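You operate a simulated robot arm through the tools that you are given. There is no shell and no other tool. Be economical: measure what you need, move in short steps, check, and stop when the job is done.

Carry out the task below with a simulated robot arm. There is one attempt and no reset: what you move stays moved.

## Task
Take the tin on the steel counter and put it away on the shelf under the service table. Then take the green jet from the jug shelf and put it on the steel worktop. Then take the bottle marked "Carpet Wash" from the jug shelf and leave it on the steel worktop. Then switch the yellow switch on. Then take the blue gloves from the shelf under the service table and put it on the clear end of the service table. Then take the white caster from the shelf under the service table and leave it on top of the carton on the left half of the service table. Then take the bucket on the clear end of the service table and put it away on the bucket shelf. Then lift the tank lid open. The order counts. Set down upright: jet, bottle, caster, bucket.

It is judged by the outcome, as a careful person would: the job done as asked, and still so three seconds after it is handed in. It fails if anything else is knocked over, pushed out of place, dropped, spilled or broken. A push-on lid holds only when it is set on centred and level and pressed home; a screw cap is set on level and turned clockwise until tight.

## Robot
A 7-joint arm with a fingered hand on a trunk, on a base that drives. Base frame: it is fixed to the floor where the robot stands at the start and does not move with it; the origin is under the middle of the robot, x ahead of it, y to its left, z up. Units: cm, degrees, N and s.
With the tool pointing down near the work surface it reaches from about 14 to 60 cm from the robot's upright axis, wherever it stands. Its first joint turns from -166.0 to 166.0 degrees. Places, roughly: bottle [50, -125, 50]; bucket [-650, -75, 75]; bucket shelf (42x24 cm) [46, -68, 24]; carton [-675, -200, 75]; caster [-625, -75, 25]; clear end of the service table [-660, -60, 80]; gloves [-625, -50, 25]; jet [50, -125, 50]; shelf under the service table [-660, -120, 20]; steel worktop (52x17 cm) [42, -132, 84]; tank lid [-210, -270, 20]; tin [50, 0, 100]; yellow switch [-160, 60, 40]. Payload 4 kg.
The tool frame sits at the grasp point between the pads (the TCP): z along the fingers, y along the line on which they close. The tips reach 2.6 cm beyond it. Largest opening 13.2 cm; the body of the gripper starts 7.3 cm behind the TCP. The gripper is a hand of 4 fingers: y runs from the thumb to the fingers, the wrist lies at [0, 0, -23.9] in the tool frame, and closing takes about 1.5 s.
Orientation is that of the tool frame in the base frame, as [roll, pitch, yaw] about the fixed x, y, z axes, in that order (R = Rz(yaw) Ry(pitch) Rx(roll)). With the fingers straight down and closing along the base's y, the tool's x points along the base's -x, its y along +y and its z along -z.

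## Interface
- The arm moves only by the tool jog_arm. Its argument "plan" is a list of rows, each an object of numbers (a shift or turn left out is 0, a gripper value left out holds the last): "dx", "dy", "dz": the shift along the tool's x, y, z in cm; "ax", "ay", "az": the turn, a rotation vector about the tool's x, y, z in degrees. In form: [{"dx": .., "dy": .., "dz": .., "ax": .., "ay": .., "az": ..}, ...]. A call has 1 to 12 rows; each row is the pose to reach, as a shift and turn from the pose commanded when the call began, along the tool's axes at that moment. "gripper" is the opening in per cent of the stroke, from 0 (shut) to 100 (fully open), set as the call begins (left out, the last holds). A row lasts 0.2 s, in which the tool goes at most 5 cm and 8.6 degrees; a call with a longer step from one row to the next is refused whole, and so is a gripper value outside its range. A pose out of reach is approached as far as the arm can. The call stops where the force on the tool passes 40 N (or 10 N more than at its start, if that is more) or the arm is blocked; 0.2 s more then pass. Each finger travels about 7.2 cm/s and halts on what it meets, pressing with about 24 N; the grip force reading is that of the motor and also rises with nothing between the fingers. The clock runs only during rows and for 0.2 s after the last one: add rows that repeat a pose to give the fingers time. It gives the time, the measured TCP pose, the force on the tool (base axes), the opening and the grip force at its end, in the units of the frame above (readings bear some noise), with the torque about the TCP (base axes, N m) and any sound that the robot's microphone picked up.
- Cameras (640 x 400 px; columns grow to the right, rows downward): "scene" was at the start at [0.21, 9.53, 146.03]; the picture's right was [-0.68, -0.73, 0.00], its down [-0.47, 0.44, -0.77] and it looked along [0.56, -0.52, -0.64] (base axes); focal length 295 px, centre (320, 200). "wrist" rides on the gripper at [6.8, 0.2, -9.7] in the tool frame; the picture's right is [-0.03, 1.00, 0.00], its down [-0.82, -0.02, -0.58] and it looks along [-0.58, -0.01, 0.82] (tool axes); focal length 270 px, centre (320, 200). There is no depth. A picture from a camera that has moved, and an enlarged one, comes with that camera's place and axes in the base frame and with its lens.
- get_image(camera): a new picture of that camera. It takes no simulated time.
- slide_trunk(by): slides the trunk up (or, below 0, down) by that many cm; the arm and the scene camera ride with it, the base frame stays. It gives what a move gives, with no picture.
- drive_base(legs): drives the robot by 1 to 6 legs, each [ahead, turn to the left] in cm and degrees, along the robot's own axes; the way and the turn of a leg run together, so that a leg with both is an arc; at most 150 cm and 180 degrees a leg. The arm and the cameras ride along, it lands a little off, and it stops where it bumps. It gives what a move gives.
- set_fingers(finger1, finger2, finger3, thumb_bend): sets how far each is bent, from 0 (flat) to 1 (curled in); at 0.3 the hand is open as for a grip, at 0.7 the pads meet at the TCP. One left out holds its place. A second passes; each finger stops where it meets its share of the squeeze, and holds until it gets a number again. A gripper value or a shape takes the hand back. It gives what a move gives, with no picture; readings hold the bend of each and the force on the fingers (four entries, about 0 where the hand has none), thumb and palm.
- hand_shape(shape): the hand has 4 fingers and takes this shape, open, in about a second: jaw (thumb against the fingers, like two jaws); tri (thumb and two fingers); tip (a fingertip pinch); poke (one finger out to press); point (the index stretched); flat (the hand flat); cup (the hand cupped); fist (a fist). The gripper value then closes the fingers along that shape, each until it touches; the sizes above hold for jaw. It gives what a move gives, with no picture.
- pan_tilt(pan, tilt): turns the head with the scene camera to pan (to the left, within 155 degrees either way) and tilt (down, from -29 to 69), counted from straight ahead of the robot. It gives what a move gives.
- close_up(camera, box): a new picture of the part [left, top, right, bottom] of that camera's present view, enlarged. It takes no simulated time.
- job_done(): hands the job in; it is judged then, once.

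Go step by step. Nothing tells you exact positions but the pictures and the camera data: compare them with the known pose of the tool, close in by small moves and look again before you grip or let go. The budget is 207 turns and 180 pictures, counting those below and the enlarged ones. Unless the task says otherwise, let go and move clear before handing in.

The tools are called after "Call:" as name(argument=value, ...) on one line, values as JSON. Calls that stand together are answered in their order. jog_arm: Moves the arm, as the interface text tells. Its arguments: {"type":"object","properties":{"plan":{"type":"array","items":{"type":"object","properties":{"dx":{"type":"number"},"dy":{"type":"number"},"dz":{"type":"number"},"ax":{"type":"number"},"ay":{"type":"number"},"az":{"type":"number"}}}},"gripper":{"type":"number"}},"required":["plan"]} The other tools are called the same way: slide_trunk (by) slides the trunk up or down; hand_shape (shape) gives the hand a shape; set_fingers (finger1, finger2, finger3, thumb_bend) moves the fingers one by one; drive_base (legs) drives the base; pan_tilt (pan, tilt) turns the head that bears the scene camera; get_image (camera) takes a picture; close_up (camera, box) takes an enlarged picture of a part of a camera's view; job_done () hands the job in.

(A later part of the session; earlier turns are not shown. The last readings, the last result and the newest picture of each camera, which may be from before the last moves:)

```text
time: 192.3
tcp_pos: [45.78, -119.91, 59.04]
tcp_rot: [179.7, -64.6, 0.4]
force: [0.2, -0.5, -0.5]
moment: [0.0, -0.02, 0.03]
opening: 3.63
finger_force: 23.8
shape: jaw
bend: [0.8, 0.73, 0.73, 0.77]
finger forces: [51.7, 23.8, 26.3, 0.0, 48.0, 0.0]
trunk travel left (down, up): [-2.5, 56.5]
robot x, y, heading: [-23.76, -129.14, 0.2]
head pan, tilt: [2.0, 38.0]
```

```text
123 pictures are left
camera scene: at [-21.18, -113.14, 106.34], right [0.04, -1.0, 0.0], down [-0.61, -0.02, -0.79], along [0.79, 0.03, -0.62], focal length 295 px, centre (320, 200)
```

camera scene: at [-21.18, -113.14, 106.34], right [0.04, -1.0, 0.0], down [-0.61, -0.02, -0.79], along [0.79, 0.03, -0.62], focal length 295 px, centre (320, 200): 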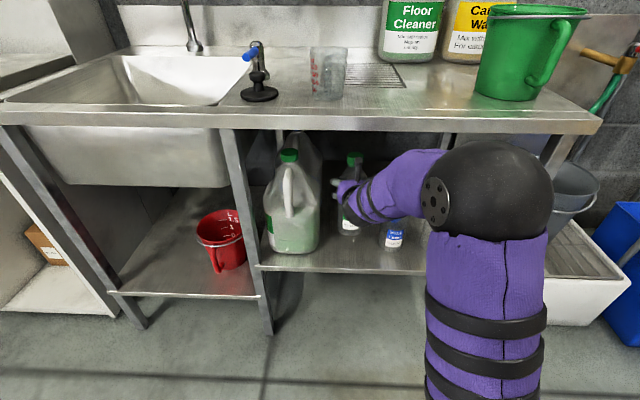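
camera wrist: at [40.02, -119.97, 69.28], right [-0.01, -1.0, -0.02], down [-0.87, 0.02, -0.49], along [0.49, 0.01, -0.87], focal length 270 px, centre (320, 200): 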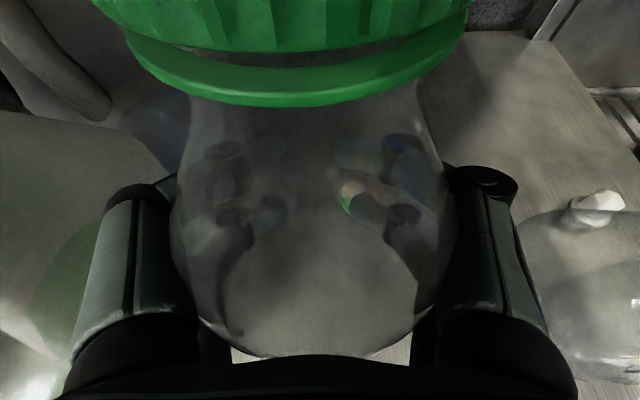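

The bottle is lifted cleanly. Backing out, then raising the trunk to set it on the worktop temporarily.

Call:
drive_base(legs=[[-24, 0]])

Call:
slide_trunk(by=40)

Call:
slide_trunk(by=6)

Call:
jog_arm(plan=[{"dy": 2.5}, {"dy": 5}, {"dy": 5}])

Call:
get_image(camera="wrist")

Call:
get_image(camera="scene")

```text
time: 194.0
tcp_pos: [21.85, -120.15, 58.92]
tcp_rot: [179.7, -64.7, 0.1]
force: [0.5, 0.0, -0.9]
moment: [0.03, -0.03, 0.0]
opening: 3.63
finger_force: 23.8
shape: jaw
bend: [0.8, 0.73, 0.73, 0.77]
finger forces: [51.8, 23.7, 26.3, 0.0, 47.9, 0.0]
trunk travel left (down, up): [-2.5, 56.5]
robot x, y, heading: [-48.15, -128.78, -0.1]
head pan, tilt: [2.0, 38.0]
```

```text
time: 197.9
tcp_pos: [21.72, -120.16, 98.91]
tcp_rot: [179.6, -64.7, 0.0]
force: [0.0, 0.6, -0.3]
moment: [0.0, -0.02, -0.01]
opening: 3.58
finger_force: 23.8
shape: jaw
bend: [0.8, 0.73, 0.73, 0.77]
finger forces: [51.7, 23.8, 26.4, 0.0, 48.0, 0.1]
trunk travel left (down, up): [-42.5, 16.5]
robot x, y, heading: [-47.66, -128.75, 0.2]
head pan, tilt: [2.0, 38.0]
```

```text
time: 198.9
tcp_pos: [21.87, -120.07, 104.97]
tcp_rot: [179.9, -64.7, 0.0]
force: [-0.7, 0.9, -0.6]
moment: [-0.01, -0.01, -0.01]
opening: 3.62
finger_force: 23.7
shape: jaw
bend: [0.8, 0.73, 0.73, 0.77]
finger forces: [51.7, 23.9, 26.5, 0.0, 48.0, 0.0]
trunk travel left (down, up): [-48.5, 10.5]
robot x, y, heading: [-48.0, -128.89, -0.4]
head pan, tilt: [2.0, 38.0]
```

```text
time: 199.7
tcp_pos: [21.76, -125.07, 104.87]
tcp_rot: [179.7, -64.8, 0.1]
force: [-0.7, 0.7, -0.5]
moment: [-0.03, -0.01, 0.03]
opening: 3.62
finger_force: 23.7
shape: jaw
bend: [0.8, 0.73, 0.73, 0.77]
finger forces: [51.4, 23.8, 26.6, 0.0, 48.1, 0.0]
trunk travel left (down, up): [-48.5, 10.5]
robot x, y, heading: [-48.03, -128.88, -0.2]
head pan, tilt: [2.0, 38.0]
```

```text
122 pictures are left
camera wrist: at [16.01, -125.16, 115.3], right [-0.01, -1.0, -0.02], down [-0.87, 0.02, -0.49], along [0.49, 0.01, -0.87], focal length 270 px, centre (320, 200)
```

wrist: 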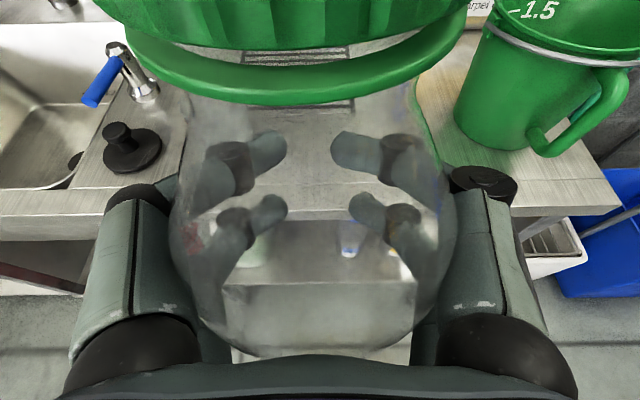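

```text
121 pictures are left
camera scene: at [-45.13, -113.18, 152.34], right [0.03, -1.0, 0.0], down [-0.62, -0.02, -0.79], along [0.79, 0.03, -0.62], focal length 295 px, centre (320, 200)
```

scene: 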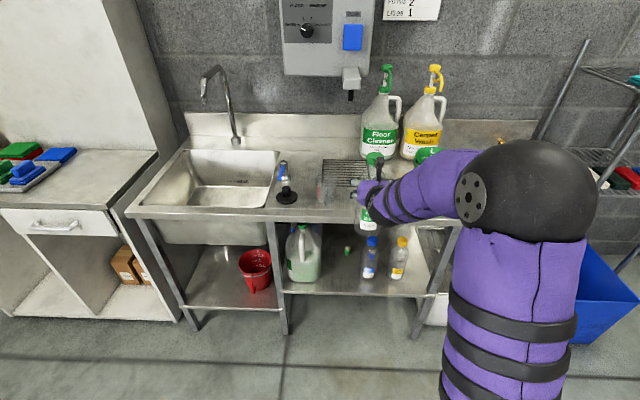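

Green jet is now visible on the shelf at about (57,-123). Driving forward to place the bottle at (40,-125).

Call:
drive_base(legs=[[18.5, 0]])

Call:
jog_arm(plan=[{"dx": -1.8, "dz": 0.85}, {"dx": -3.6, "dz": 1.7}, {"dx": -4.5, "dz": 2.1}, {"dx": -5, "dz": 2.33}, {"dx": -5.4, "dz": 2.5}, {"dx": -5.8, "dz": 2.7}, {"dx": -6.2, "dz": 2.9}, {"dx": -6.6, "dz": 3.1}, {"dx": -7, "dz": 3.3}])

Call:
get_image(camera="scene")

```text
time: 201.2
tcp_pos: [40.78, -125.23, 105.05]
tcp_rot: [179.7, -64.8, 0.1]
force: [1.0, 0.0, -0.7]
moment: [-0.02, -0.03, 0.0]
opening: 3.6
finger_force: 24.4
shape: jaw
bend: [0.8, 0.73, 0.73, 0.77]
finger forces: [51.4, 23.7, 26.6, 0.0, 48.0, 0.0]
trunk travel left (down, up): [-48.5, 10.5]
robot x, y, heading: [-28.92, -129.1, -0.2]
head pan, tilt: [2.0, 38.0]
```

```text
time: 203.2
tcp_pos: [40.6, -125.32, 97.97]
tcp_rot: [179.6, -65.5, 0.1]
force: [-4.9, 0.5, 25.2]
moment: [0.13, 0.57, 0.04]
opening: 3.6
finger_force: 23.8
shape: jaw
bend: [0.8, 0.73, 0.73, 0.77]
finger forces: [52.1, 24.0, 26.6, 0.0, 48.5, 0.1]
trunk travel left (down, up): [-48.5, 10.5]
robot x, y, heading: [-28.81, -128.77, -0.1]
head pan, tilt: [2.0, 38.0]
```

```text
120 pictures are left
camera scene: at [-26.52, -113.21, 152.39], right [0.03, -1.0, 0.0], down [-0.61, -0.02, -0.79], along [0.79, 0.03, -0.61], focal length 295 px, centre (320, 200)
```

scene: 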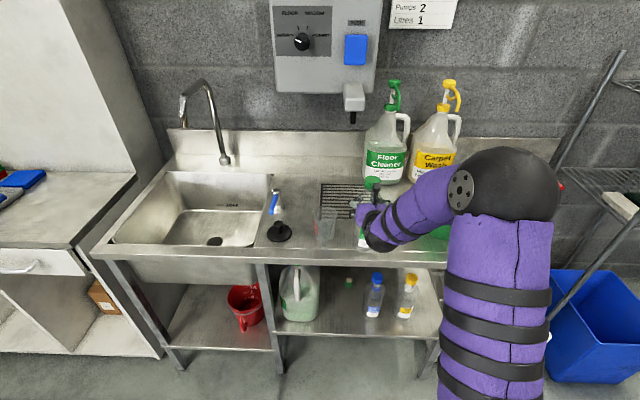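

Bottle rests on the worktop. Releasing and withdrawing.

Call:
jog_arm(plan=[{"dx": 0.2}, {"dx": 0.2}, {"dx": 0.2}, {"dx": 0.2}, {"dx": 0.2}, {"dx": 0.2}, {"dx": 0.2}], gripper=85)

Call:
get_image(camera="wrist")

```text
time: 204.8
tcp_pos: [40.84, -125.21, 97.56]
tcp_rot: [179.7, -64.7, 0.1]
force: [-1.4, -0.2, -0.3]
moment: [0.02, -0.02, 0.04]
opening: 11.2
finger_force: 0.0
shape: jaw
bend: [0.54, 0.54, 0.54, 0.38]
finger forces: [0.1, 0.0, 0.1, 0.0, 0.1, 0.2]
trunk travel left (down, up): [-48.5, 10.5]
robot x, y, heading: [-28.63, -128.87, -0.3]
head pan, tilt: [2.0, 38.0]
```

```text
119 pictures are left
camera wrist: at [35.03, -125.38, 107.83], right [-0.01, -1.0, -0.02], down [-0.87, 0.02, -0.49], along [0.49, 0.01, -0.87], focal length 270 px, centre (320, 200)
```

wrist: 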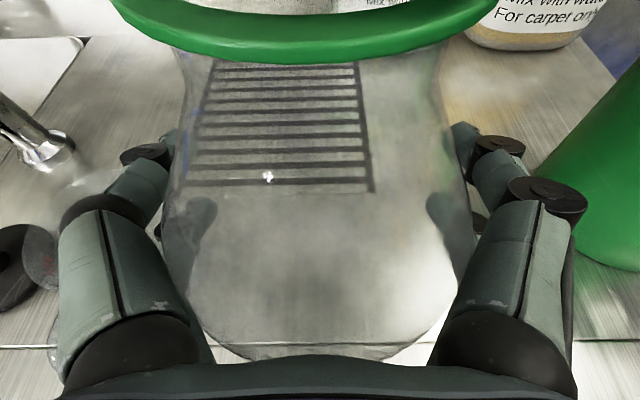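

Released; retreating straight back along the hand axis.

Call:
jog_arm(plan=[{"dz": -3}, {"dz": -6}, {"dz": -9}, {"dz": -12}, {"dz": -12}])

Call:
drive_base(legs=[[-12, 0]])

Call:
get_image(camera="wrist")

Call:
get_image(camera="scene")

```text
time: 206.0
tcp_pos: [29.92, -125.16, 102.67]
tcp_rot: [179.7, -64.6, 0.1]
force: [-0.9, 0.3, 0.2]
moment: [-0.01, -0.01, 0.0]
opening: 11.22
finger_force: 0.1
shape: jaw
bend: [0.54, 0.54, 0.54, 0.38]
finger forces: [0.1, 0.1, 0.1, 0.0, 0.0, 0.0]
trunk travel left (down, up): [-48.5, 10.5]
robot x, y, heading: [-28.79, -128.59, 0.0]
head pan, tilt: [2.0, 38.0]
```

```text
time: 207.3
tcp_pos: [17.74, -124.97, 102.54]
tcp_rot: [179.7, -64.7, 0.2]
force: [-0.6, 0.5, 0.3]
moment: [0.0, 0.01, 0.01]
opening: 11.21
finger_force: 0.1
shape: jaw
bend: [0.54, 0.54, 0.54, 0.38]
finger forces: [0.0, 0.0, 0.0, 0.0, 0.0, 0.0]
trunk travel left (down, up): [-48.5, 10.5]
robot x, y, heading: [-40.87, -128.91, -0.1]
head pan, tilt: [2.0, 38.0]
```

```text
118 pictures are left
camera wrist: at [12.03, -125.14, 112.88], right [-0.01, -1.0, -0.02], down [-0.87, 0.02, -0.49], along [0.49, 0.01, -0.87], focal length 270 px, centre (320, 200)
```

wrist: 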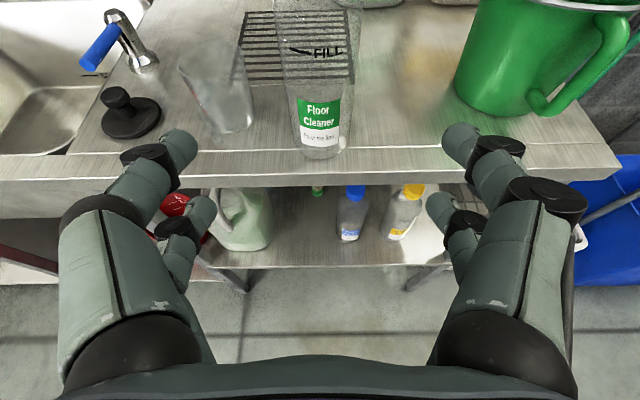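

```text
117 pictures are left
camera scene: at [-38.37, -113.17, 152.34], right [0.03, -1.0, 0.0], down [-0.62, -0.02, -0.79], along [0.79, 0.03, -0.62], focal length 295 px, centre (320, 200)
```

scene: 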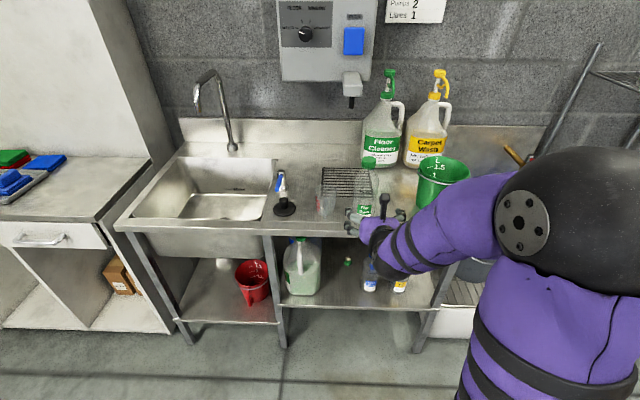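

The bottle stands safely on the worktop. Lowering to the shelf again, yawing the hand 11° right and narrowing the fingers.

Call:
slide_trunk(by=-40)

Call:
slide_trunk(by=-6)

Call:
jog_arm(plan=[{"ax": -5, "az": 2.3, "dy": -3}, {"ax": -10, "az": 4.65, "dy": -5}, {"ax": -10, "az": 4.65, "dy": -5}, {"ax": -10, "az": 4.65, "dy": -5}], gripper=50)

Call:
drive_base(legs=[[19, 0]])

Call:
get_image(camera="wrist")

```text
time: 211.1
tcp_pos: [17.84, -125.03, 62.65]
tcp_rot: [179.7, -64.7, 0.1]
force: [-0.1, -0.5, -0.4]
moment: [-0.02, -0.01, 0.0]
opening: 11.19
finger_force: 0.1
shape: jaw
bend: [0.54, 0.54, 0.54, 0.38]
finger forces: [0.0, 0.0, 0.1, 0.0, 0.0, 0.0]
trunk travel left (down, up): [-8.5, 50.5]
robot x, y, heading: [-40.99, -128.99, -0.1]
head pan, tilt: [2.0, 38.0]
```

```text
time: 212.1
tcp_pos: [17.73, -125.04, 56.62]
tcp_rot: [179.8, -64.8, 0.1]
force: [-1.5, 0.3, 0.6]
moment: [0.01, 0.0, 0.0]
opening: 11.21
finger_force: 0.0
shape: jaw
bend: [0.54, 0.54, 0.54, 0.38]
finger forces: [0.1, 0.0, 0.0, 0.1, 0.0, 0.0]
trunk travel left (down, up): [-2.5, 56.5]
robot x, y, heading: [-41.27, -128.39, 0.2]
head pan, tilt: [2.0, 38.0]
```

```text
time: 213.1
tcp_pos: [17.9, -120.05, 56.67]
tcp_rot: [179.6, -64.7, -10.9]
force: [-0.3, 0.4, 0.3]
moment: [0.04, 0.01, 0.01]
opening: 6.63
finger_force: 0.1
shape: jaw
bend: [0.73, 0.73, 0.73, 0.7]
finger forces: [0.1, 0.1, 0.0, 0.1, 0.1, 0.0]
trunk travel left (down, up): [-2.5, 56.5]
robot x, y, heading: [-41.17, -129.01, 0.0]
head pan, tilt: [2.0, 38.0]
```

```text
time: 214.6
tcp_pos: [36.64, -120.58, 56.57]
tcp_rot: [179.7, -64.7, -11.2]
force: [-0.7, 0.0, -0.9]
moment: [0.01, -0.01, 0.01]
opening: 6.66
finger_force: 0.1
shape: jaw
bend: [0.73, 0.73, 0.73, 0.7]
finger forces: [0.1, 0.0, 0.1, 0.0, 0.0, 0.1]
trunk travel left (down, up): [-2.5, 56.5]
robot x, y, heading: [-22.04, -129.14, -0.2]
head pan, tilt: [2.0, 38.0]
```

```text
116 pictures are left
camera wrist: at [31.0, -119.45, 66.86], right [-0.21, -0.98, -0.02], down [-0.85, 0.19, -0.49], along [0.48, -0.09, -0.87], focal length 270 px, centre (320, 200)
```

wrist: 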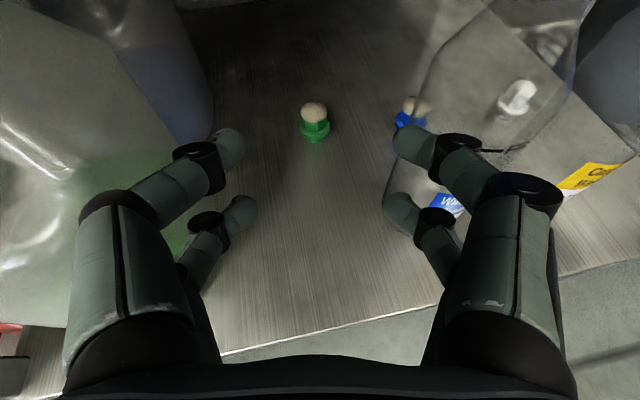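

Call:
close_up(camera="wrist", box=[270, 80, 360, 160])

```text
5.00 times, centred on (315, 120) of wrist
camera zoom: at [31.0, -119.45, 66.86], right [-0.21, -0.98, -0.02], down [-0.85, 0.19, -0.49], along [0.48, -0.09, -0.87], focal length 1351 px, centre (345, 600)
```

zoom: 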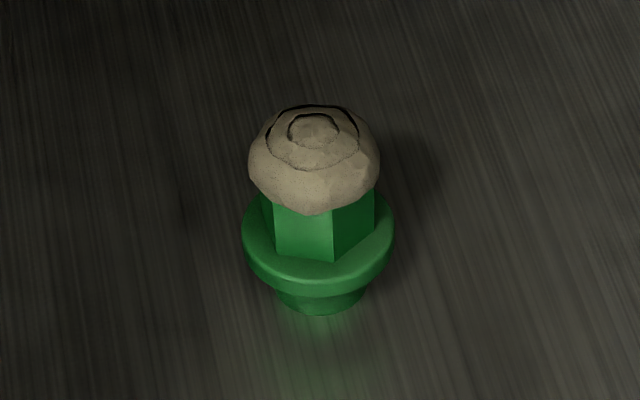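

Jet stands at about (55.5,-123.6), ~6 cm tall, with a ball top. I'll pinch it with the lower finger pair; advance part way with slightly more yaw.

Call:
jog_arm(plan=[{"dx": -0.7, "dy": -0.2, "dz": 3, "ax": -2.7, "az": 1.25}, {"dx": -1.4, "dy": -0.4, "dz": 6.5, "ax": -5.4, "az": 2.5}, {"dx": -2.25, "dy": -0.6, "dz": 10, "ax": -5.4, "az": 2.5}, {"dx": -2.25, "dy": -0.6, "dz": 14, "ax": -5.4, "az": 2.5}, {"dx": -2.25, "dy": -0.6, "dz": 14, "ax": -5.4, "az": 2.5}])

Call:
get_image(camera="wrist")

```text
time: 215.8
tcp_pos: [48.24, -122.14, 48.49]
tcp_rot: [179.5, -64.8, -17.0]
force: [-0.5, -0.2, -0.1]
moment: [0.01, -0.01, 0.03]
opening: 6.66
finger_force: 0.1
shape: jaw
bend: [0.73, 0.73, 0.73, 0.7]
finger forces: [0.0, 0.0, 0.0, 0.0, 0.0, 0.1]
trunk travel left (down, up): [-2.5, 56.5]
robot x, y, heading: [-22.59, -129.22, -0.5]
head pan, tilt: [2.0, 38.0]
```

```text
114 pictures are left
camera wrist: at [42.68, -120.57, 58.81], right [-0.31, -0.95, -0.02], down [-0.82, 0.28, -0.49], along [0.47, -0.14, -0.87], focal length 270 px, centre (320, 200)
```

wrist: 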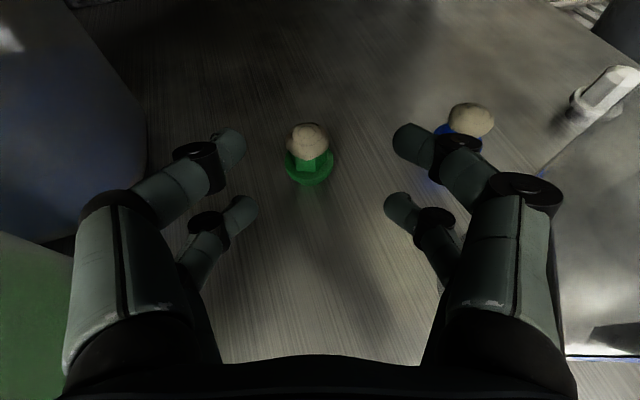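

Call:
jog_arm(plan=[{"dx": 0.2, "dy": -0.6, "dz": 2.5}, {"dx": 0.2, "dy": -0.6, "dz": 5}, {"dx": 0.2, "dy": -0.6, "dz": 7.5}, {"dx": 0.2, "dy": -0.6, "dz": 9.2}, {"dx": 0.2, "dy": -0.6, "dz": 9.2}])

Call:
get_image(camera="wrist")

```text
time: 217.0
tcp_pos: [56.32, -124.31, 44.95]
tcp_rot: [179.5, -64.9, -17.0]
force: [0.1, 0.2, 0.0]
moment: [0.03, 0.01, 0.02]
opening: 6.62
finger_force: 0.1
shape: jaw
bend: [0.73, 0.73, 0.73, 0.7]
finger forces: [0.0, 0.0, 0.0, 0.0, 0.0, 0.1]
trunk travel left (down, up): [-2.5, 56.5]
robot x, y, heading: [-22.51, -128.84, -0.6]
head pan, tilt: [2.0, 38.0]
```

```text
113 pictures are left
camera wrist: at [50.86, -122.64, 55.24], right [-0.31, -0.95, -0.02], down [-0.82, 0.28, -0.49], along [0.47, -0.14, -0.87], focal length 270 px, centre (320, 200)
```

wrist: 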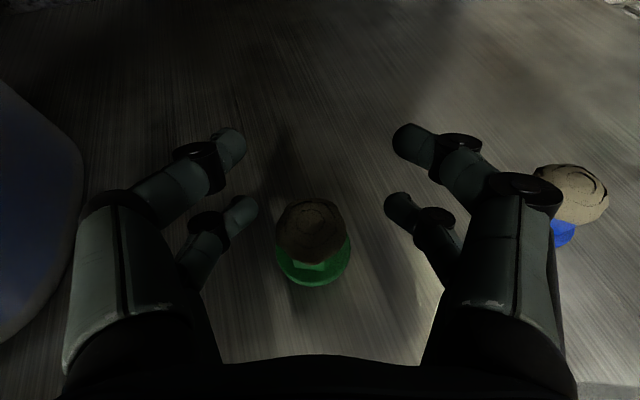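

The jet is between the lower pair's pads. Closing.

Call:
jog_arm(plan=[{"dz": 0}, {"dz": 0}, {"dz": 0}, {"dz": 0}, {"dz": 0}, {"dz": 0}, {"dz": 0}, {"dz": 0}], gripper=0)

Call:
get_image(camera="wrist")

```text
time: 218.8
tcp_pos: [56.32, -124.33, 44.92]
tcp_rot: [179.5, -64.7, -17.0]
force: [0.0, -1.0, 1.7]
moment: [-0.01, 0.01, -0.01]
opening: 0.01
finger_force: 24.2
shape: jaw
bend: [0.62, 0.63, 0.63, 0.7]
finger forces: [0.1, 0.1, 0.0, 0.0, 0.0, 0.0]
trunk travel left (down, up): [-2.5, 56.5]
robot x, y, heading: [-22.22, -129.03, -0.6]
head pan, tilt: [2.0, 38.0]
```

```text
112 pictures are left
camera wrist: at [50.84, -122.63, 55.24], right [-0.31, -0.95, -0.02], down [-0.82, 0.28, -0.49], along [0.47, -0.14, -0.87], focal length 270 px, centre (320, 200)
```

wrist: 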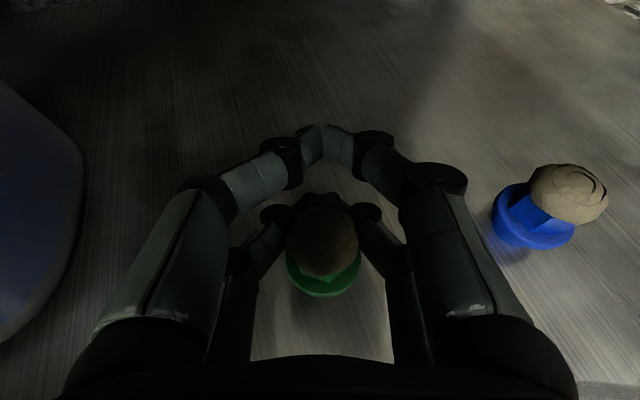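

The fingers closed beyond the jet without contact; pads meet ~2 cm further out than I assumed. Open, pull back 1.9 cm, and close again.

Call:
jog_arm(plan=[{"dz": 0}, {"dz": 0}, {"dz": 0}, {"dz": 0}, {"dz": 0}, {"dz": -1}, {"dz": -1.9}, {"dz": -1.9}], gripper=45)

Call:
get_image(camera="wrist")

```text
time: 220.6
tcp_pos: [54.67, -123.53, 45.77]
tcp_rot: [179.5, -64.7, -17.2]
force: [0.5, -0.4, 0.3]
moment: [0.01, -0.02, 0.0]
opening: 5.89
finger_force: 0.0
shape: jaw
bend: [0.73, 0.73, 0.73, 0.7]
finger forces: [0.0, 0.1, 0.0, 0.0, 0.0, 0.0]
trunk travel left (down, up): [-2.5, 56.5]
robot x, y, heading: [-22.21, -129.0, -0.4]
head pan, tilt: [2.0, 38.0]
```

```text
111 pictures are left
camera wrist: at [49.18, -121.97, 56.02], right [-0.31, -0.95, -0.02], down [-0.82, 0.28, -0.49], along [0.47, -0.14, -0.87], focal length 270 px, centre (320, 200)
```

wrist: 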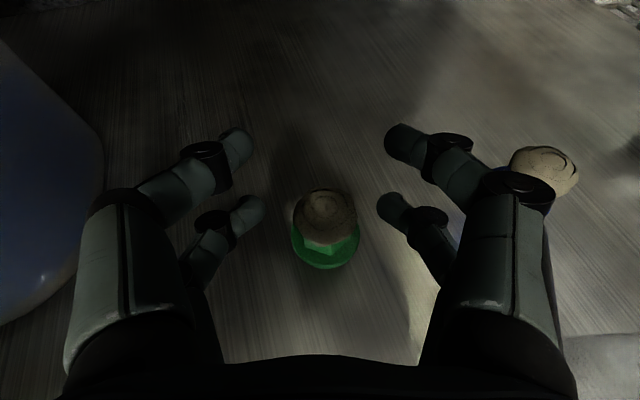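

Call:
jog_arm(plan=[{"dx": 0.4, "dy": 0.15}, {"dx": 0.4, "dy": 0.15}, {"dx": 0.4, "dy": 0.15}, {"dx": 0.4, "dy": 0.15}, {"dx": 0.4, "dy": 0.15}, {"dx": 0.4, "dy": 0.15}, {"dx": 0.4, "dy": 0.15}], gripper=0)

Call:
get_image(camera="wrist")

```text
time: 222.2
tcp_pos: [54.77, -123.88, 46.0]
tcp_rot: [179.5, -64.8, -17.0]
force: [-0.8, 0.3, -0.5]
moment: [0.0, -0.03, 0.01]
opening: 0.01
finger_force: 23.5
shape: jaw
bend: [0.61, 0.73, 0.73, 0.7]
finger forces: [0.1, 17.8, 17.9, 0.0, 0.0, 0.0]
trunk travel left (down, up): [-2.5, 56.5]
robot x, y, heading: [-22.48, -129.01, -0.6]
head pan, tilt: [2.0, 38.0]
```

```text
110 pictures are left
camera wrist: at [49.33, -122.25, 56.3], right [-0.31, -0.95, -0.02], down [-0.82, 0.28, -0.49], along [0.47, -0.14, -0.87], focal length 270 px, centre (320, 200)
```

wrist: 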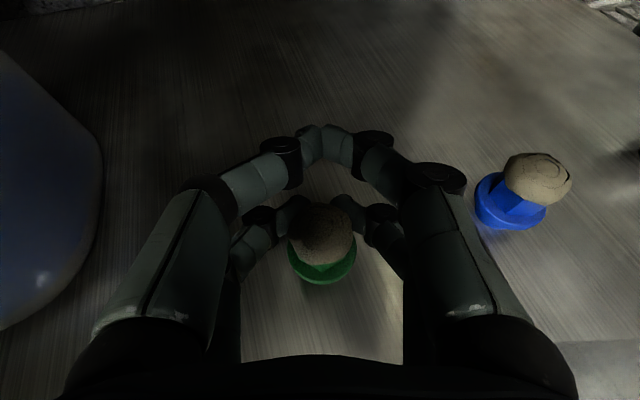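

The lower pair now grips the ball (≈18 N each). Lifting a little to test.

Call:
jog_arm(plan=[{"dx": 0.9, "dz": -0.42}, {"dx": 1.8, "dz": -0.85}, {"dx": 3.6, "dz": -1.7}, {"dx": 3.6, "dz": -1.7}])

Call:
get_image(camera="wrist")

```text
time: 223.2
tcp_pos: [54.77, -123.78, 49.9]
tcp_rot: [179.5, -64.7, -16.9]
force: [0.6, 0.1, -0.7]
moment: [0.0, -0.03, 0.01]
opening: 0.0
finger_force: 24.5
shape: jaw
bend: [0.61, 0.73, 0.73, 0.7]
finger forces: [0.0, 17.8, 17.9, 0.1, 0.0, 0.0]
trunk travel left (down, up): [-2.5, 56.5]
robot x, y, heading: [-22.33, -128.87, -0.7]
head pan, tilt: [2.0, 38.0]
```

```text
109 pictures are left
camera wrist: at [49.23, -122.22, 60.34], right [-0.31, -0.95, -0.02], down [-0.82, 0.28, -0.49], along [0.47, -0.14, -0.87], focal length 270 px, centre (320, 200)
```

wrist: 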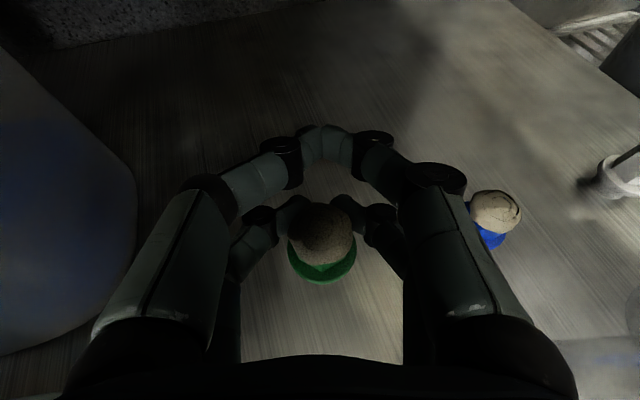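

Jet is lifted. Retreating along the hand's axis, then backing out.

Call:
jog_arm(plan=[{"dx": 3, "dz": -3}, {"dx": 3, "dz": -7}, {"dx": 3, "dz": -11}, {"dx": 3, "dz": -14}, {"dx": 3, "dz": -14}])

Call:
drive_base(legs=[[-20, 0]])

Call:
slide_trunk(by=40)

Call:
get_image(camera="wrist")

Call:
get_image(camera="scene")

```text
time: 224.4
tcp_pos: [44.12, -120.46, 58.92]
tcp_rot: [179.5, -64.9, -16.9]
force: [-0.7, 0.3, -0.8]
moment: [-0.02, -0.01, 0.03]
opening: 0.0
finger_force: 23.7
shape: jaw
bend: [0.61, 0.73, 0.73, 0.7]
finger forces: [0.0, 17.6, 17.9, 0.1, 0.1, 0.0]
trunk travel left (down, up): [-2.5, 56.5]
robot x, y, heading: [-22.19, -129.22, -0.4]
head pan, tilt: [2.0, 38.0]
```

```text
time: 226.1
tcp_pos: [23.41, -120.02, 58.87]
tcp_rot: [179.5, -64.8, -16.6]
force: [0.1, 0.8, -0.3]
moment: [0.01, 0.0, 0.04]
opening: 0.01
finger_force: 23.9
shape: jaw
bend: [0.61, 0.73, 0.73, 0.7]
finger forces: [0.1, 17.6, 17.8, 0.1, 0.1, 0.1]
trunk travel left (down, up): [-2.5, 56.5]
robot x, y, heading: [-43.15, -128.9, -0.3]
head pan, tilt: [2.0, 38.0]
```

```text
time: 229.9
tcp_pos: [23.32, -119.92, 98.9]
tcp_rot: [179.5, -64.8, -16.6]
force: [-0.5, -1.1, -0.4]
moment: [0.02, -0.01, 0.0]
opening: 0.0
finger_force: 23.9
shape: jaw
bend: [0.61, 0.73, 0.73, 0.7]
finger forces: [0.1, 17.6, 17.5, 0.0, 0.0, 0.0]
trunk travel left (down, up): [-42.5, 16.5]
robot x, y, heading: [-42.85, -128.8, -0.1]
head pan, tilt: [2.0, 38.0]
```

```text
108 pictures are left
camera wrist: at [17.86, -118.35, 109.18], right [-0.31, -0.95, -0.02], down [-0.83, 0.27, -0.49], along [0.47, -0.13, -0.87], focal length 270 px, centre (320, 200)
```

wrist: 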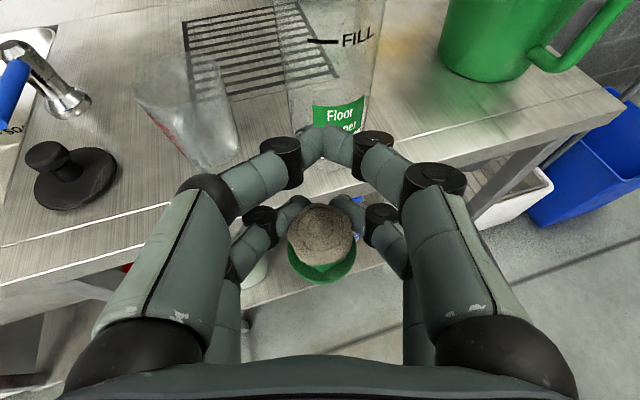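

```text
107 pictures are left
camera scene: at [-40.32, -113.15, 146.33], right [0.03, -1.0, 0.0], down [-0.62, -0.02, -0.79], along [0.79, 0.02, -0.62], focal length 295 px, centre (320, 200)
```

scene: 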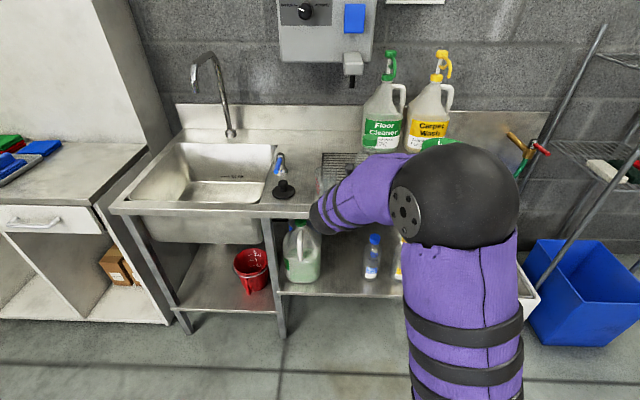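

Free worktop area between the bottle (y≈-125) and green bucket (left rim ≈-144). I'll shift to y≈-135 and drive forward.

Call:
jog_arm(plan=[{"dx": 0.45, "dy": 3.6, "dz": 1}, {"dx": 0.9, "dy": 7.2, "dz": 2}, {"dx": 1.35, "dy": 10.8, "dz": 2.95}, {"dx": 1.8, "dy": 14.3, "dz": 3.9}, {"dx": 1.8, "dy": 14.3, "dz": 3.9}])

Call:
drive_base(legs=[[18, 0]])

Call:
get_image(camera="wrist")

```text
time: 231.1
tcp_pos: [23.26, -134.9, 99.33]
tcp_rot: [179.5, -64.8, -16.7]
force: [-0.1, 0.0, -0.4]
moment: [0.0, 0.02, 0.01]
opening: 0.0
finger_force: 24.1
shape: jaw
bend: [0.61, 0.74, 0.74, 0.7]
finger forces: [0.0, 0.0, 0.0, 0.1, 0.1, 0.1]
trunk travel left (down, up): [-42.5, 16.5]
robot x, y, heading: [-43.0, -128.98, -0.1]
head pan, tilt: [2.0, 38.0]
```

```text
time: 232.6
tcp_pos: [41.23, -135.09, 99.12]
tcp_rot: [179.6, -64.7, -16.8]
force: [0.0, 0.1, -0.5]
moment: [0.0, 0.0, 0.05]
opening: 0.0
finger_force: 24.0
shape: jaw
bend: [0.61, 0.74, 0.74, 0.7]
finger forces: [0.0, 0.0, 0.1, 0.0, 0.0, 0.0]
trunk travel left (down, up): [-42.5, 16.5]
robot x, y, heading: [-24.67, -129.15, -0.2]
head pan, tilt: [2.0, 38.0]
```

```text
106 pictures are left
camera wrist: at [35.86, -133.48, 109.51], right [-0.31, -0.95, -0.02], down [-0.83, 0.28, -0.49], along [0.47, -0.14, -0.87], focal length 270 px, centre (320, 200)
```

wrist: 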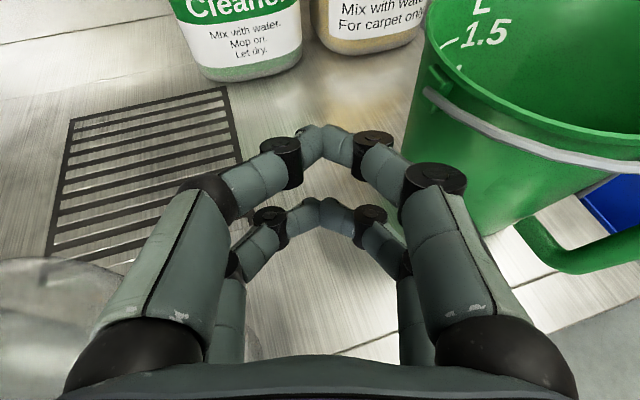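

The jet slipped out during the sideways move. Let me find where it fell.

Call:
drive_base(legs=[[-20, 0]])

Call:
pan_tilt(pan=-5, tilt=60)

Call:
get_image(camera="scene")

Call:
get_image(camera="wrist")

```text
time: 234.2
tcp_pos: [21.17, -135.09, 99.22]
tcp_rot: [179.5, -64.8, -17.1]
force: [0.3, 0.4, -0.2]
moment: [0.03, 0.04, 0.06]
opening: 0.01
finger_force: 24.3
shape: jaw
bend: [0.61, 0.74, 0.74, 0.7]
finger forces: [0.0, 0.0, 0.1, 0.1, 0.1, 0.1]
trunk travel left (down, up): [-42.5, 16.5]
robot x, y, heading: [-45.09, -128.85, -0.3]
head pan, tilt: [2.0, 38.0]
```

```text
time: 235.1
tcp_pos: [21.22, -135.18, 99.14]
tcp_rot: [179.5, -64.8, -17.0]
force: [0.7, -0.3, 0.2]
moment: [0.03, 0.0, -0.03]
opening: 0.0
finger_force: 23.9
shape: jaw
bend: [0.61, 0.74, 0.74, 0.7]
finger forces: [0.0, 0.0, 0.0, 0.0, 0.0, 0.1]
trunk travel left (down, up): [-42.5, 16.5]
robot x, y, heading: [-45.17, -128.44, -0.2]
head pan, tilt: [-5.0, 60.0]
```

```text
105 pictures are left
camera scene: at [-44.32, -113.98, 143.37], right [-0.09, -1.0, 0.0], down [-0.86, 0.08, -0.5], along [0.5, -0.05, -0.87], focal length 295 px, centre (320, 200)
```

scene: 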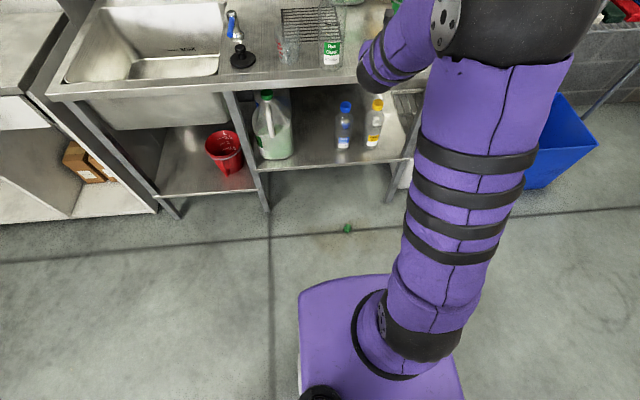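

```text
104 pictures are left
camera wrist: at [15.66, -133.49, 109.51], right [-0.31, -0.95, -0.02], down [-0.82, 0.28, -0.49], along [0.47, -0.14, -0.87], focal length 270 px, centre (320, 200)
```

wrist: 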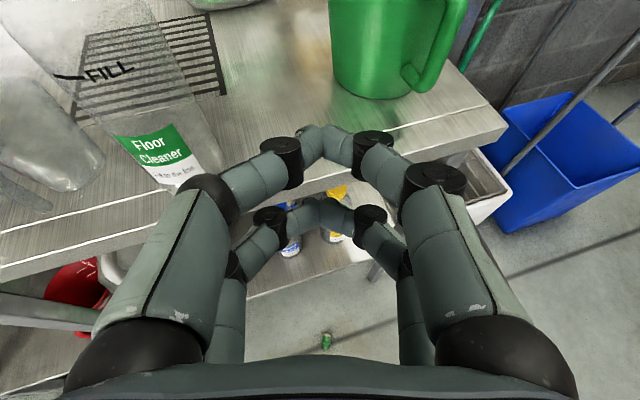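

The jet lies on the floor at about (18.4,-134.6). I'll point the hand down above it.

Call:
jog_arm(plan=[{"ay": -7.5}, {"ay": -15}, {"ay": -22.5}, {"ay": -30}, {"ay": -37.5}, {"ay": -45}, {"ay": -52.5}, {"ay": -60}, {"ay": -60}], gripper=60)

Call:
slide_trunk(by=-40)

Call:
jog_arm(plan=[{"dz": 4.5}, {"dz": 9}, {"dz": 13.5}, {"dz": 18}, {"dz": 22.5}, {"dz": 27}, {"dz": 31}, {"dz": 35}, {"dz": 35}])

Call:
get_image(camera="wrist")

```text
time: 237.1
tcp_pos: [21.2, -135.2, 99.16]
tcp_rot: [179.8, -4.7, -17.4]
force: [0.7, -0.1, -0.2]
moment: [0.01, 0.0, 0.02]
opening: 7.91
finger_force: 0.1
shape: jaw
bend: [0.71, 0.71, 0.71, 0.7]
finger forces: [0.0, 0.0, 0.1, 0.0, 0.1, 0.0]
out of reach, approached as far as the arm can: row 3
trunk travel left (down, up): [-42.5, 16.5]
robot x, y, heading: [-44.99, -128.89, -0.4]
head pan, tilt: [-5.0, 60.0]
```

```text
time: 240.9
tcp_pos: [21.16, -135.26, 59.28]
tcp_rot: [179.7, -4.9, -17.4]
force: [0.1, 0.1, -0.1]
moment: [0.01, 0.01, 0.05]
opening: 7.89
finger_force: 0.1
shape: jaw
bend: [0.71, 0.71, 0.71, 0.7]
finger forces: [0.0, 0.1, 0.0, 0.0, 0.1, 0.0]
trunk travel left (down, up): [-2.5, 56.5]
robot x, y, heading: [-45.23, -128.89, -0.7]
head pan, tilt: [-5.0, 60.0]
```

```text
time: 242.9
tcp_pos: [23.81, -136.32, 24.37]
tcp_rot: [179.8, -4.8, -17.4]
force: [-0.4, 0.3, -0.3]
moment: [-0.01, -0.02, 0.0]
opening: 7.88
finger_force: 0.1
shape: jaw
bend: [0.71, 0.71, 0.71, 0.7]
finger forces: [0.0, 0.1, 0.0, 0.0, 0.0, 0.1]
trunk travel left (down, up): [-2.5, 56.5]
robot x, y, heading: [-45.0, -128.54, -0.4]
head pan, tilt: [-5.0, 60.0]
```

```text
103 pictures are left
camera wrist: at [29.69, -138.25, 34.57], right [-0.32, -0.95, 0.0], down [-0.82, 0.28, 0.51], along [-0.48, 0.16, -0.86], focal length 270 px, centre (320, 200)
```

wrist: 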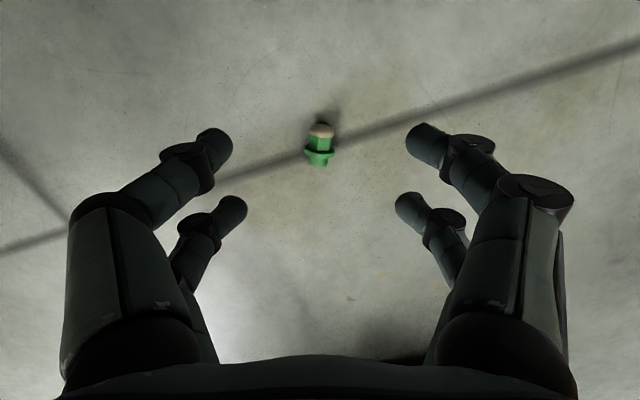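

The jet lies on its side along the hand's x axis; gripping it across lets me stand it upright with the hand horizontal. Moving above it.

Call:
jog_arm(plan=[{"dx": -2, "dz": 3, "ay": -3}, {"dx": -4, "dz": 6, "ay": -6}, {"dx": -6.1, "dy": -0.14, "dz": 9, "ay": -9, "az": 2.5}, {"dx": -6.1, "dy": -0.14, "dz": 12, "ay": -9, "az": 5}, {"dx": -6.1, "dy": -0.14, "dz": 12, "ay": -9, "az": 5}])

Call:
get_image(camera="wrist")

```text
time: 244.1
tcp_pos: [19.08, -134.98, 11.67]
tcp_rot: [179.8, 4.2, -22.4]
force: [0.2, -0.7, 0.5]
moment: [0.03, 0.0, 0.04]
opening: 7.88
finger_force: 0.0
shape: jaw
bend: [0.71, 0.71, 0.71, 0.7]
finger forces: [0.0, 0.1, 0.0, 0.0, 0.0, 0.0]
trunk travel left (down, up): [-2.5, 56.5]
robot x, y, heading: [-45.03, -128.77, -0.3]
head pan, tilt: [-5.0, 60.0]
```

```text
102 pictures are left
camera wrist: at [26.03, -137.93, 20.81], right [-0.4, -0.91, 0.01], down [-0.7, 0.32, 0.64], along [-0.58, 0.25, -0.77], focal length 270 px, centre (320, 200)
```

wrist: 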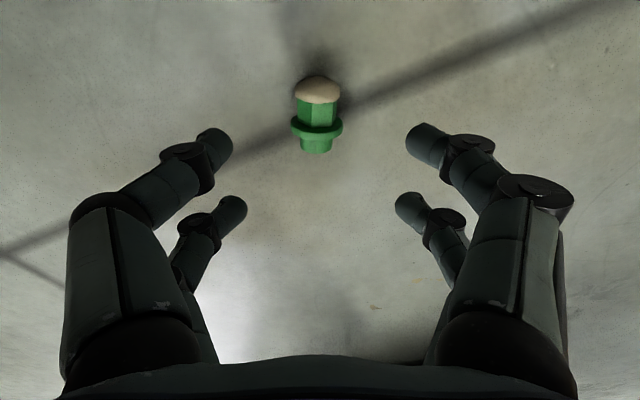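

Call:
jog_arm(plan=[{"dx": 1.0, "dy": -0.2, "dz": 3}, {"dx": 1.0, "dy": -0.2, "dz": 6}, {"dx": 1.0, "dy": -0.2, "dz": 8.3}, {"dx": 1.0, "dy": -0.2, "dz": 8.3}])

Call:
get_image(camera="wrist")

```text
time: 245.1
tcp_pos: [19.57, -134.55, 3.28]
tcp_rot: [179.8, 4.2, -22.4]
force: [-0.1, 0.7, 0.8]
moment: [0.02, 0.03, -0.01]
opening: 7.88
finger_force: 0.0
shape: jaw
bend: [0.71, 0.71, 0.71, 0.7]
finger forces: [0.0, 0.0, 0.1, 0.0, 0.0, 0.0]
trunk travel left (down, up): [-2.5, 56.5]
robot x, y, heading: [-45.26, -128.57, -0.5]
head pan, tilt: [-5.0, 60.0]
```

```text
101 pictures are left
camera wrist: at [26.58, -137.53, 12.51], right [-0.4, -0.91, 0.01], down [-0.7, 0.32, 0.64], along [-0.58, 0.25, -0.77], focal length 270 px, centre (320, 200)
```

wrist: 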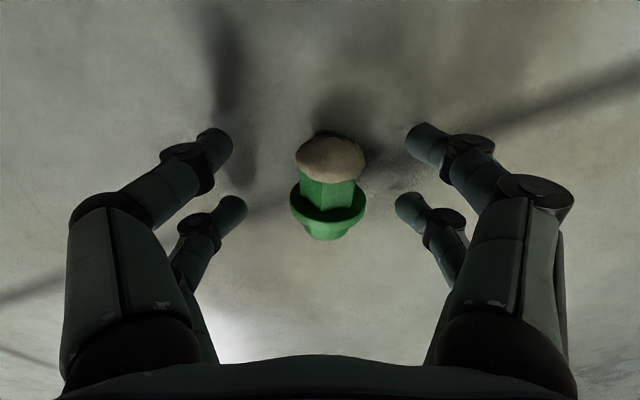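

Well aligned: upper pair at the ball, lower pair at the flange. Closing.

Call:
jog_arm(plan=[{"dz": 0}, {"dz": 0}, {"dz": 0}, {"dz": 0}, {"dz": 0}, {"dz": 0}, {"dz": 0}, {"dz": 0}], gripper=0)

Call:
jog_arm(plan=[{"dz": -2}, {"dz": -5}, {"dz": -9}, {"dz": -12}, {"dz": -12}])

Call:
get_image(camera="wrist")

```text
time: 246.9
tcp_pos: [19.63, -134.52, 3.32]
tcp_rot: [179.7, 4.1, -22.4]
force: [-0.1, -0.4, -0.4]
moment: [-0.05, 0.01, 0.0]
opening: 2.09
finger_force: 24.2
shape: jaw
bend: [0.73, 0.74, 0.74, 0.7]
finger forces: [21.4, 20.2, 20.5, 0.1, 20.9, 0.1]
trunk travel left (down, up): [-2.5, 56.5]
robot x, y, heading: [-45.34, -128.92, -0.3]
head pan, tilt: [-5.0, 60.0]
```

```text
time: 248.1
tcp_pos: [20.22, -134.64, 15.5]
tcp_rot: [179.7, 4.2, -22.4]
force: [-0.1, 0.9, -0.3]
moment: [0.0, 0.02, 0.01]
opening: 2.08
finger_force: 24.1
shape: jaw
bend: [0.73, 0.74, 0.74, 0.7]
finger forces: [21.5, 20.1, 20.7, 0.0, 20.8, 0.1]
trunk travel left (down, up): [-2.5, 56.5]
robot x, y, heading: [-45.12, -129.18, -0.5]
head pan, tilt: [-5.0, 60.0]
```

```text
100 pictures are left
camera wrist: at [27.18, -137.66, 24.67], right [-0.4, -0.91, 0.01], down [-0.7, 0.32, 0.64], along [-0.58, 0.25, -0.77], focal length 270 px, centre (320, 200)
```

wrist: 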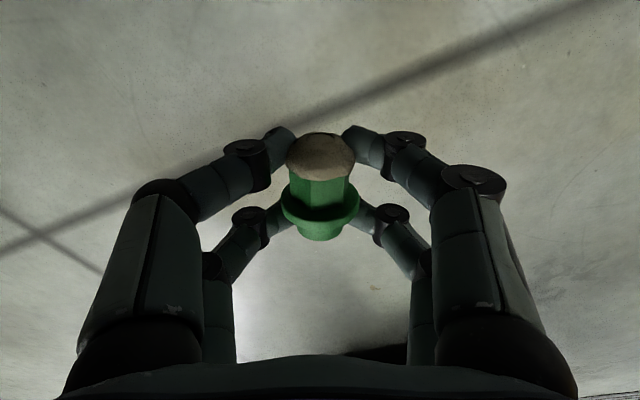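

Firm four-finger grip on the jet. Raising and rotating the hand to horizontal so the jet is upright.

Call:
slide_trunk(by=40)

Call:
jog_arm(plan=[{"dz": -4}, {"dz": -8}, {"dz": -12}, {"dz": -16}, {"dz": -20}, {"dz": -24}, {"dz": -28}, {"dz": -32}, {"dz": -36}, {"dz": -40}, {"dz": -42}, {"dz": -42}])

Call:
jog_arm(plan=[{"ay": 8.3}, {"ay": 16.6}, {"ay": 24.9}, {"ay": 33.2}, {"ay": 41.5}, {"ay": 49.8}, {"ay": 58.1}, {"ay": 66.4}, {"ay": 74.7}, {"ay": 83}, {"ay": 90}, {"ay": 90}])

Call:
get_image(camera="wrist")

```text
time: 251.9
tcp_pos: [20.14, -134.63, 55.46]
tcp_rot: [179.8, 4.1, -22.4]
force: [0.1, -0.2, -0.6]
moment: [-0.01, 0.03, 0.01]
opening: 2.06
finger_force: 24.2
shape: jaw
bend: [0.73, 0.74, 0.74, 0.7]
finger forces: [21.6, 20.3, 20.8, 0.1, 20.7, 0.0]
trunk travel left (down, up): [-42.5, 16.5]
robot x, y, heading: [-45.09, -129.12, -0.4]
head pan, tilt: [-5.0, 60.0]
```

```text
time: 254.5
tcp_pos: [23.13, -135.82, 97.7]
tcp_rot: [179.8, 4.2, -22.4]
force: [0.3, 0.5, -0.7]
moment: [-0.02, -0.01, 0.03]
opening: 2.05
finger_force: 24.5
shape: jaw
bend: [0.73, 0.74, 0.74, 0.7]
finger forces: [21.3, 20.2, 20.8, 0.0, 20.3, 0.0]
trunk travel left (down, up): [-42.5, 16.5]
robot x, y, heading: [-44.97, -128.74, -0.4]
head pan, tilt: [-5.0, 60.0]
```

```text
time: 257.1
tcp_pos: [23.09, -135.72, 97.36]
tcp_rot: [177.5, -85.9, -19.9]
force: [0.3, 0.1, 0.0]
moment: [-0.01, 0.01, 0.04]
opening: 2.04
finger_force: 24.1
shape: jaw
bend: [0.73, 0.74, 0.74, 0.7]
finger forces: [21.2, 20.0, 20.4, 0.0, 19.9, 0.1]
trunk travel left (down, up): [-42.5, 16.5]
robot x, y, heading: [-45.16, -129.16, -0.5]
head pan, tilt: [-5.0, 60.0]
```

```text
99 pictures are left
camera wrist: at [14.73, -132.3, 104.96], right [-0.38, -0.92, -0.02], down [-0.58, 0.26, -0.77], along [0.72, -0.28, -0.63], focal length 270 px, centre (320, 200)
```

wrist: 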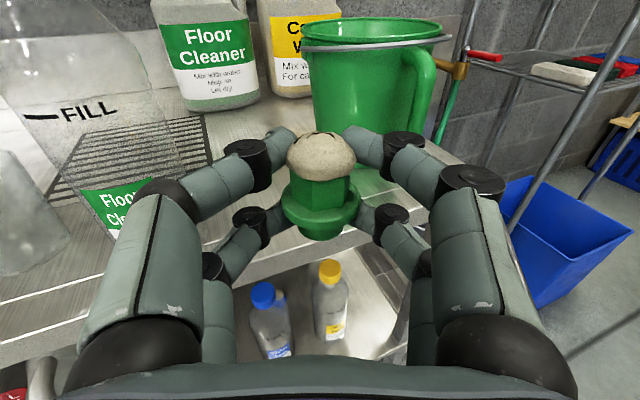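

Jet is upright. Shifting right to y≈-139, reducing yaw, then driving forward over the worktop.

Call:
jog_arm(plan=[{"dy": 1.5, "dz": 0.6, "ax": 5}, {"dy": 3.0, "dz": 1.2, "ax": 10}, {"dy": 3.0, "dz": 1.2, "ax": 10}])

Call:
drive_base(legs=[[17, 0]])

Call:
get_image(camera="wrist")

```text
time: 257.9
tcp_pos: [23.05, -138.96, 97.53]
tcp_rot: [-172.4, -85.8, -19.8]
force: [-0.3, -0.4, -0.5]
moment: [0.0, 0.04, 0.06]
opening: 2.04
finger_force: 24.4
shape: jaw
bend: [0.73, 0.74, 0.74, 0.71]
finger forces: [21.3, 19.9, 20.5, 0.1, 20.0, 0.0]
trunk travel left (down, up): [-42.5, 16.5]
robot x, y, heading: [-44.97, -128.77, -0.5]
head pan, tilt: [-5.0, 60.0]
```

```text
time: 259.4
tcp_pos: [40.02, -139.36, 97.45]
tcp_rot: [-172.6, -85.8, -20.0]
force: [-0.3, 0.0, -0.4]
moment: [-0.02, -0.01, 0.01]
opening: 2.04
finger_force: 24.4
shape: jaw
bend: [0.73, 0.74, 0.74, 0.71]
finger forces: [21.2, 19.8, 20.3, 0.1, 19.9, 0.1]
trunk travel left (down, up): [-42.5, 16.5]
robot x, y, heading: [-28.24, -128.74, -0.9]
head pan, tilt: [-5.0, 60.0]
```

```text
98 pictures are left
camera wrist: at [31.07, -137.48, 104.91], right [-0.22, -0.97, -0.03], down [-0.61, 0.17, -0.77], along [0.76, -0.15, -0.64], focal length 270 px, centre (320, 200)
```

wrist: 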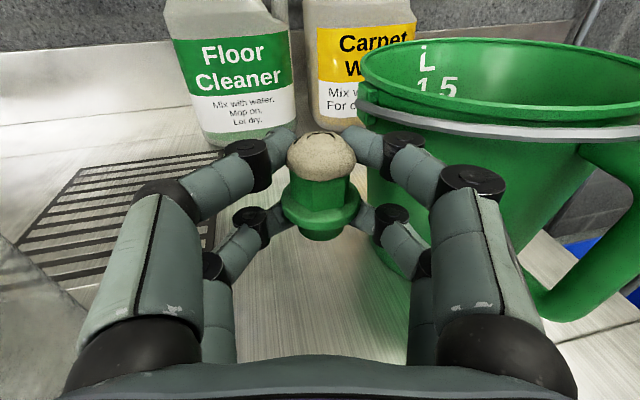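

Lowering the jet onto the worktop.

Call:
jog_arm(plan=[{"dx": -3, "dy": -0.8, "dz": 0.2}, {"dx": -6, "dy": -1.5, "dz": 0.4}, {"dx": -8.5, "dy": -1.5, "dz": 0.6}, {"dx": -9.3, "dy": -1.5, "dz": 0.65}, {"dx": -9.6, "dy": -1.5, "dz": 0.67}, {"dx": -9.9, "dy": -1.5, "dz": 0.7}, {"dx": -10.2, "dy": -1.5, "dz": 0.7}, {"dx": -10.5, "dy": -1.5, "dz": 0.7}, {"dx": -10.8, "dy": -1.5, "dz": 0.7}])

Call:
get_image(camera="wrist")

```text
time: 261.4
tcp_pos: [40.32, -137.59, 87.57]
tcp_rot: [-169.8, -87.2, -22.8]
force: [-5.3, 0.0, 13.0]
moment: [0.03, 0.52, 0.0]
opening: 2.07
finger_force: 23.9
shape: jaw
bend: [0.73, 0.74, 0.74, 0.71]
finger forces: [22.4, 24.1, 23.1, 0.1, 20.7, 4.8]
trunk travel left (down, up): [-42.5, 16.5]
robot x, y, heading: [-27.98, -128.86, -0.8]
head pan, tilt: [-5.0, 60.0]
stopped in row 9: the force on the tool passed its limit at 42 N (the readings are from after the stop); the commanded pose is now the measured one
```

```text
97 pictures are left
camera wrist: at [31.29, -135.79, 94.89], right [-0.22, -0.97, -0.03], down [-0.59, 0.16, -0.79], along [0.77, -0.15, -0.62], focal length 270 px, centre (320, 200)
```

wrist: 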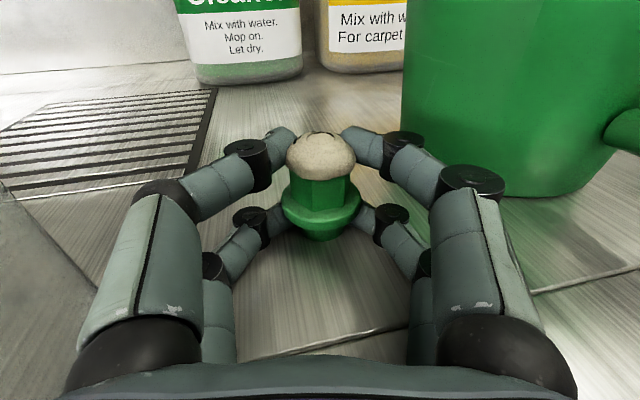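

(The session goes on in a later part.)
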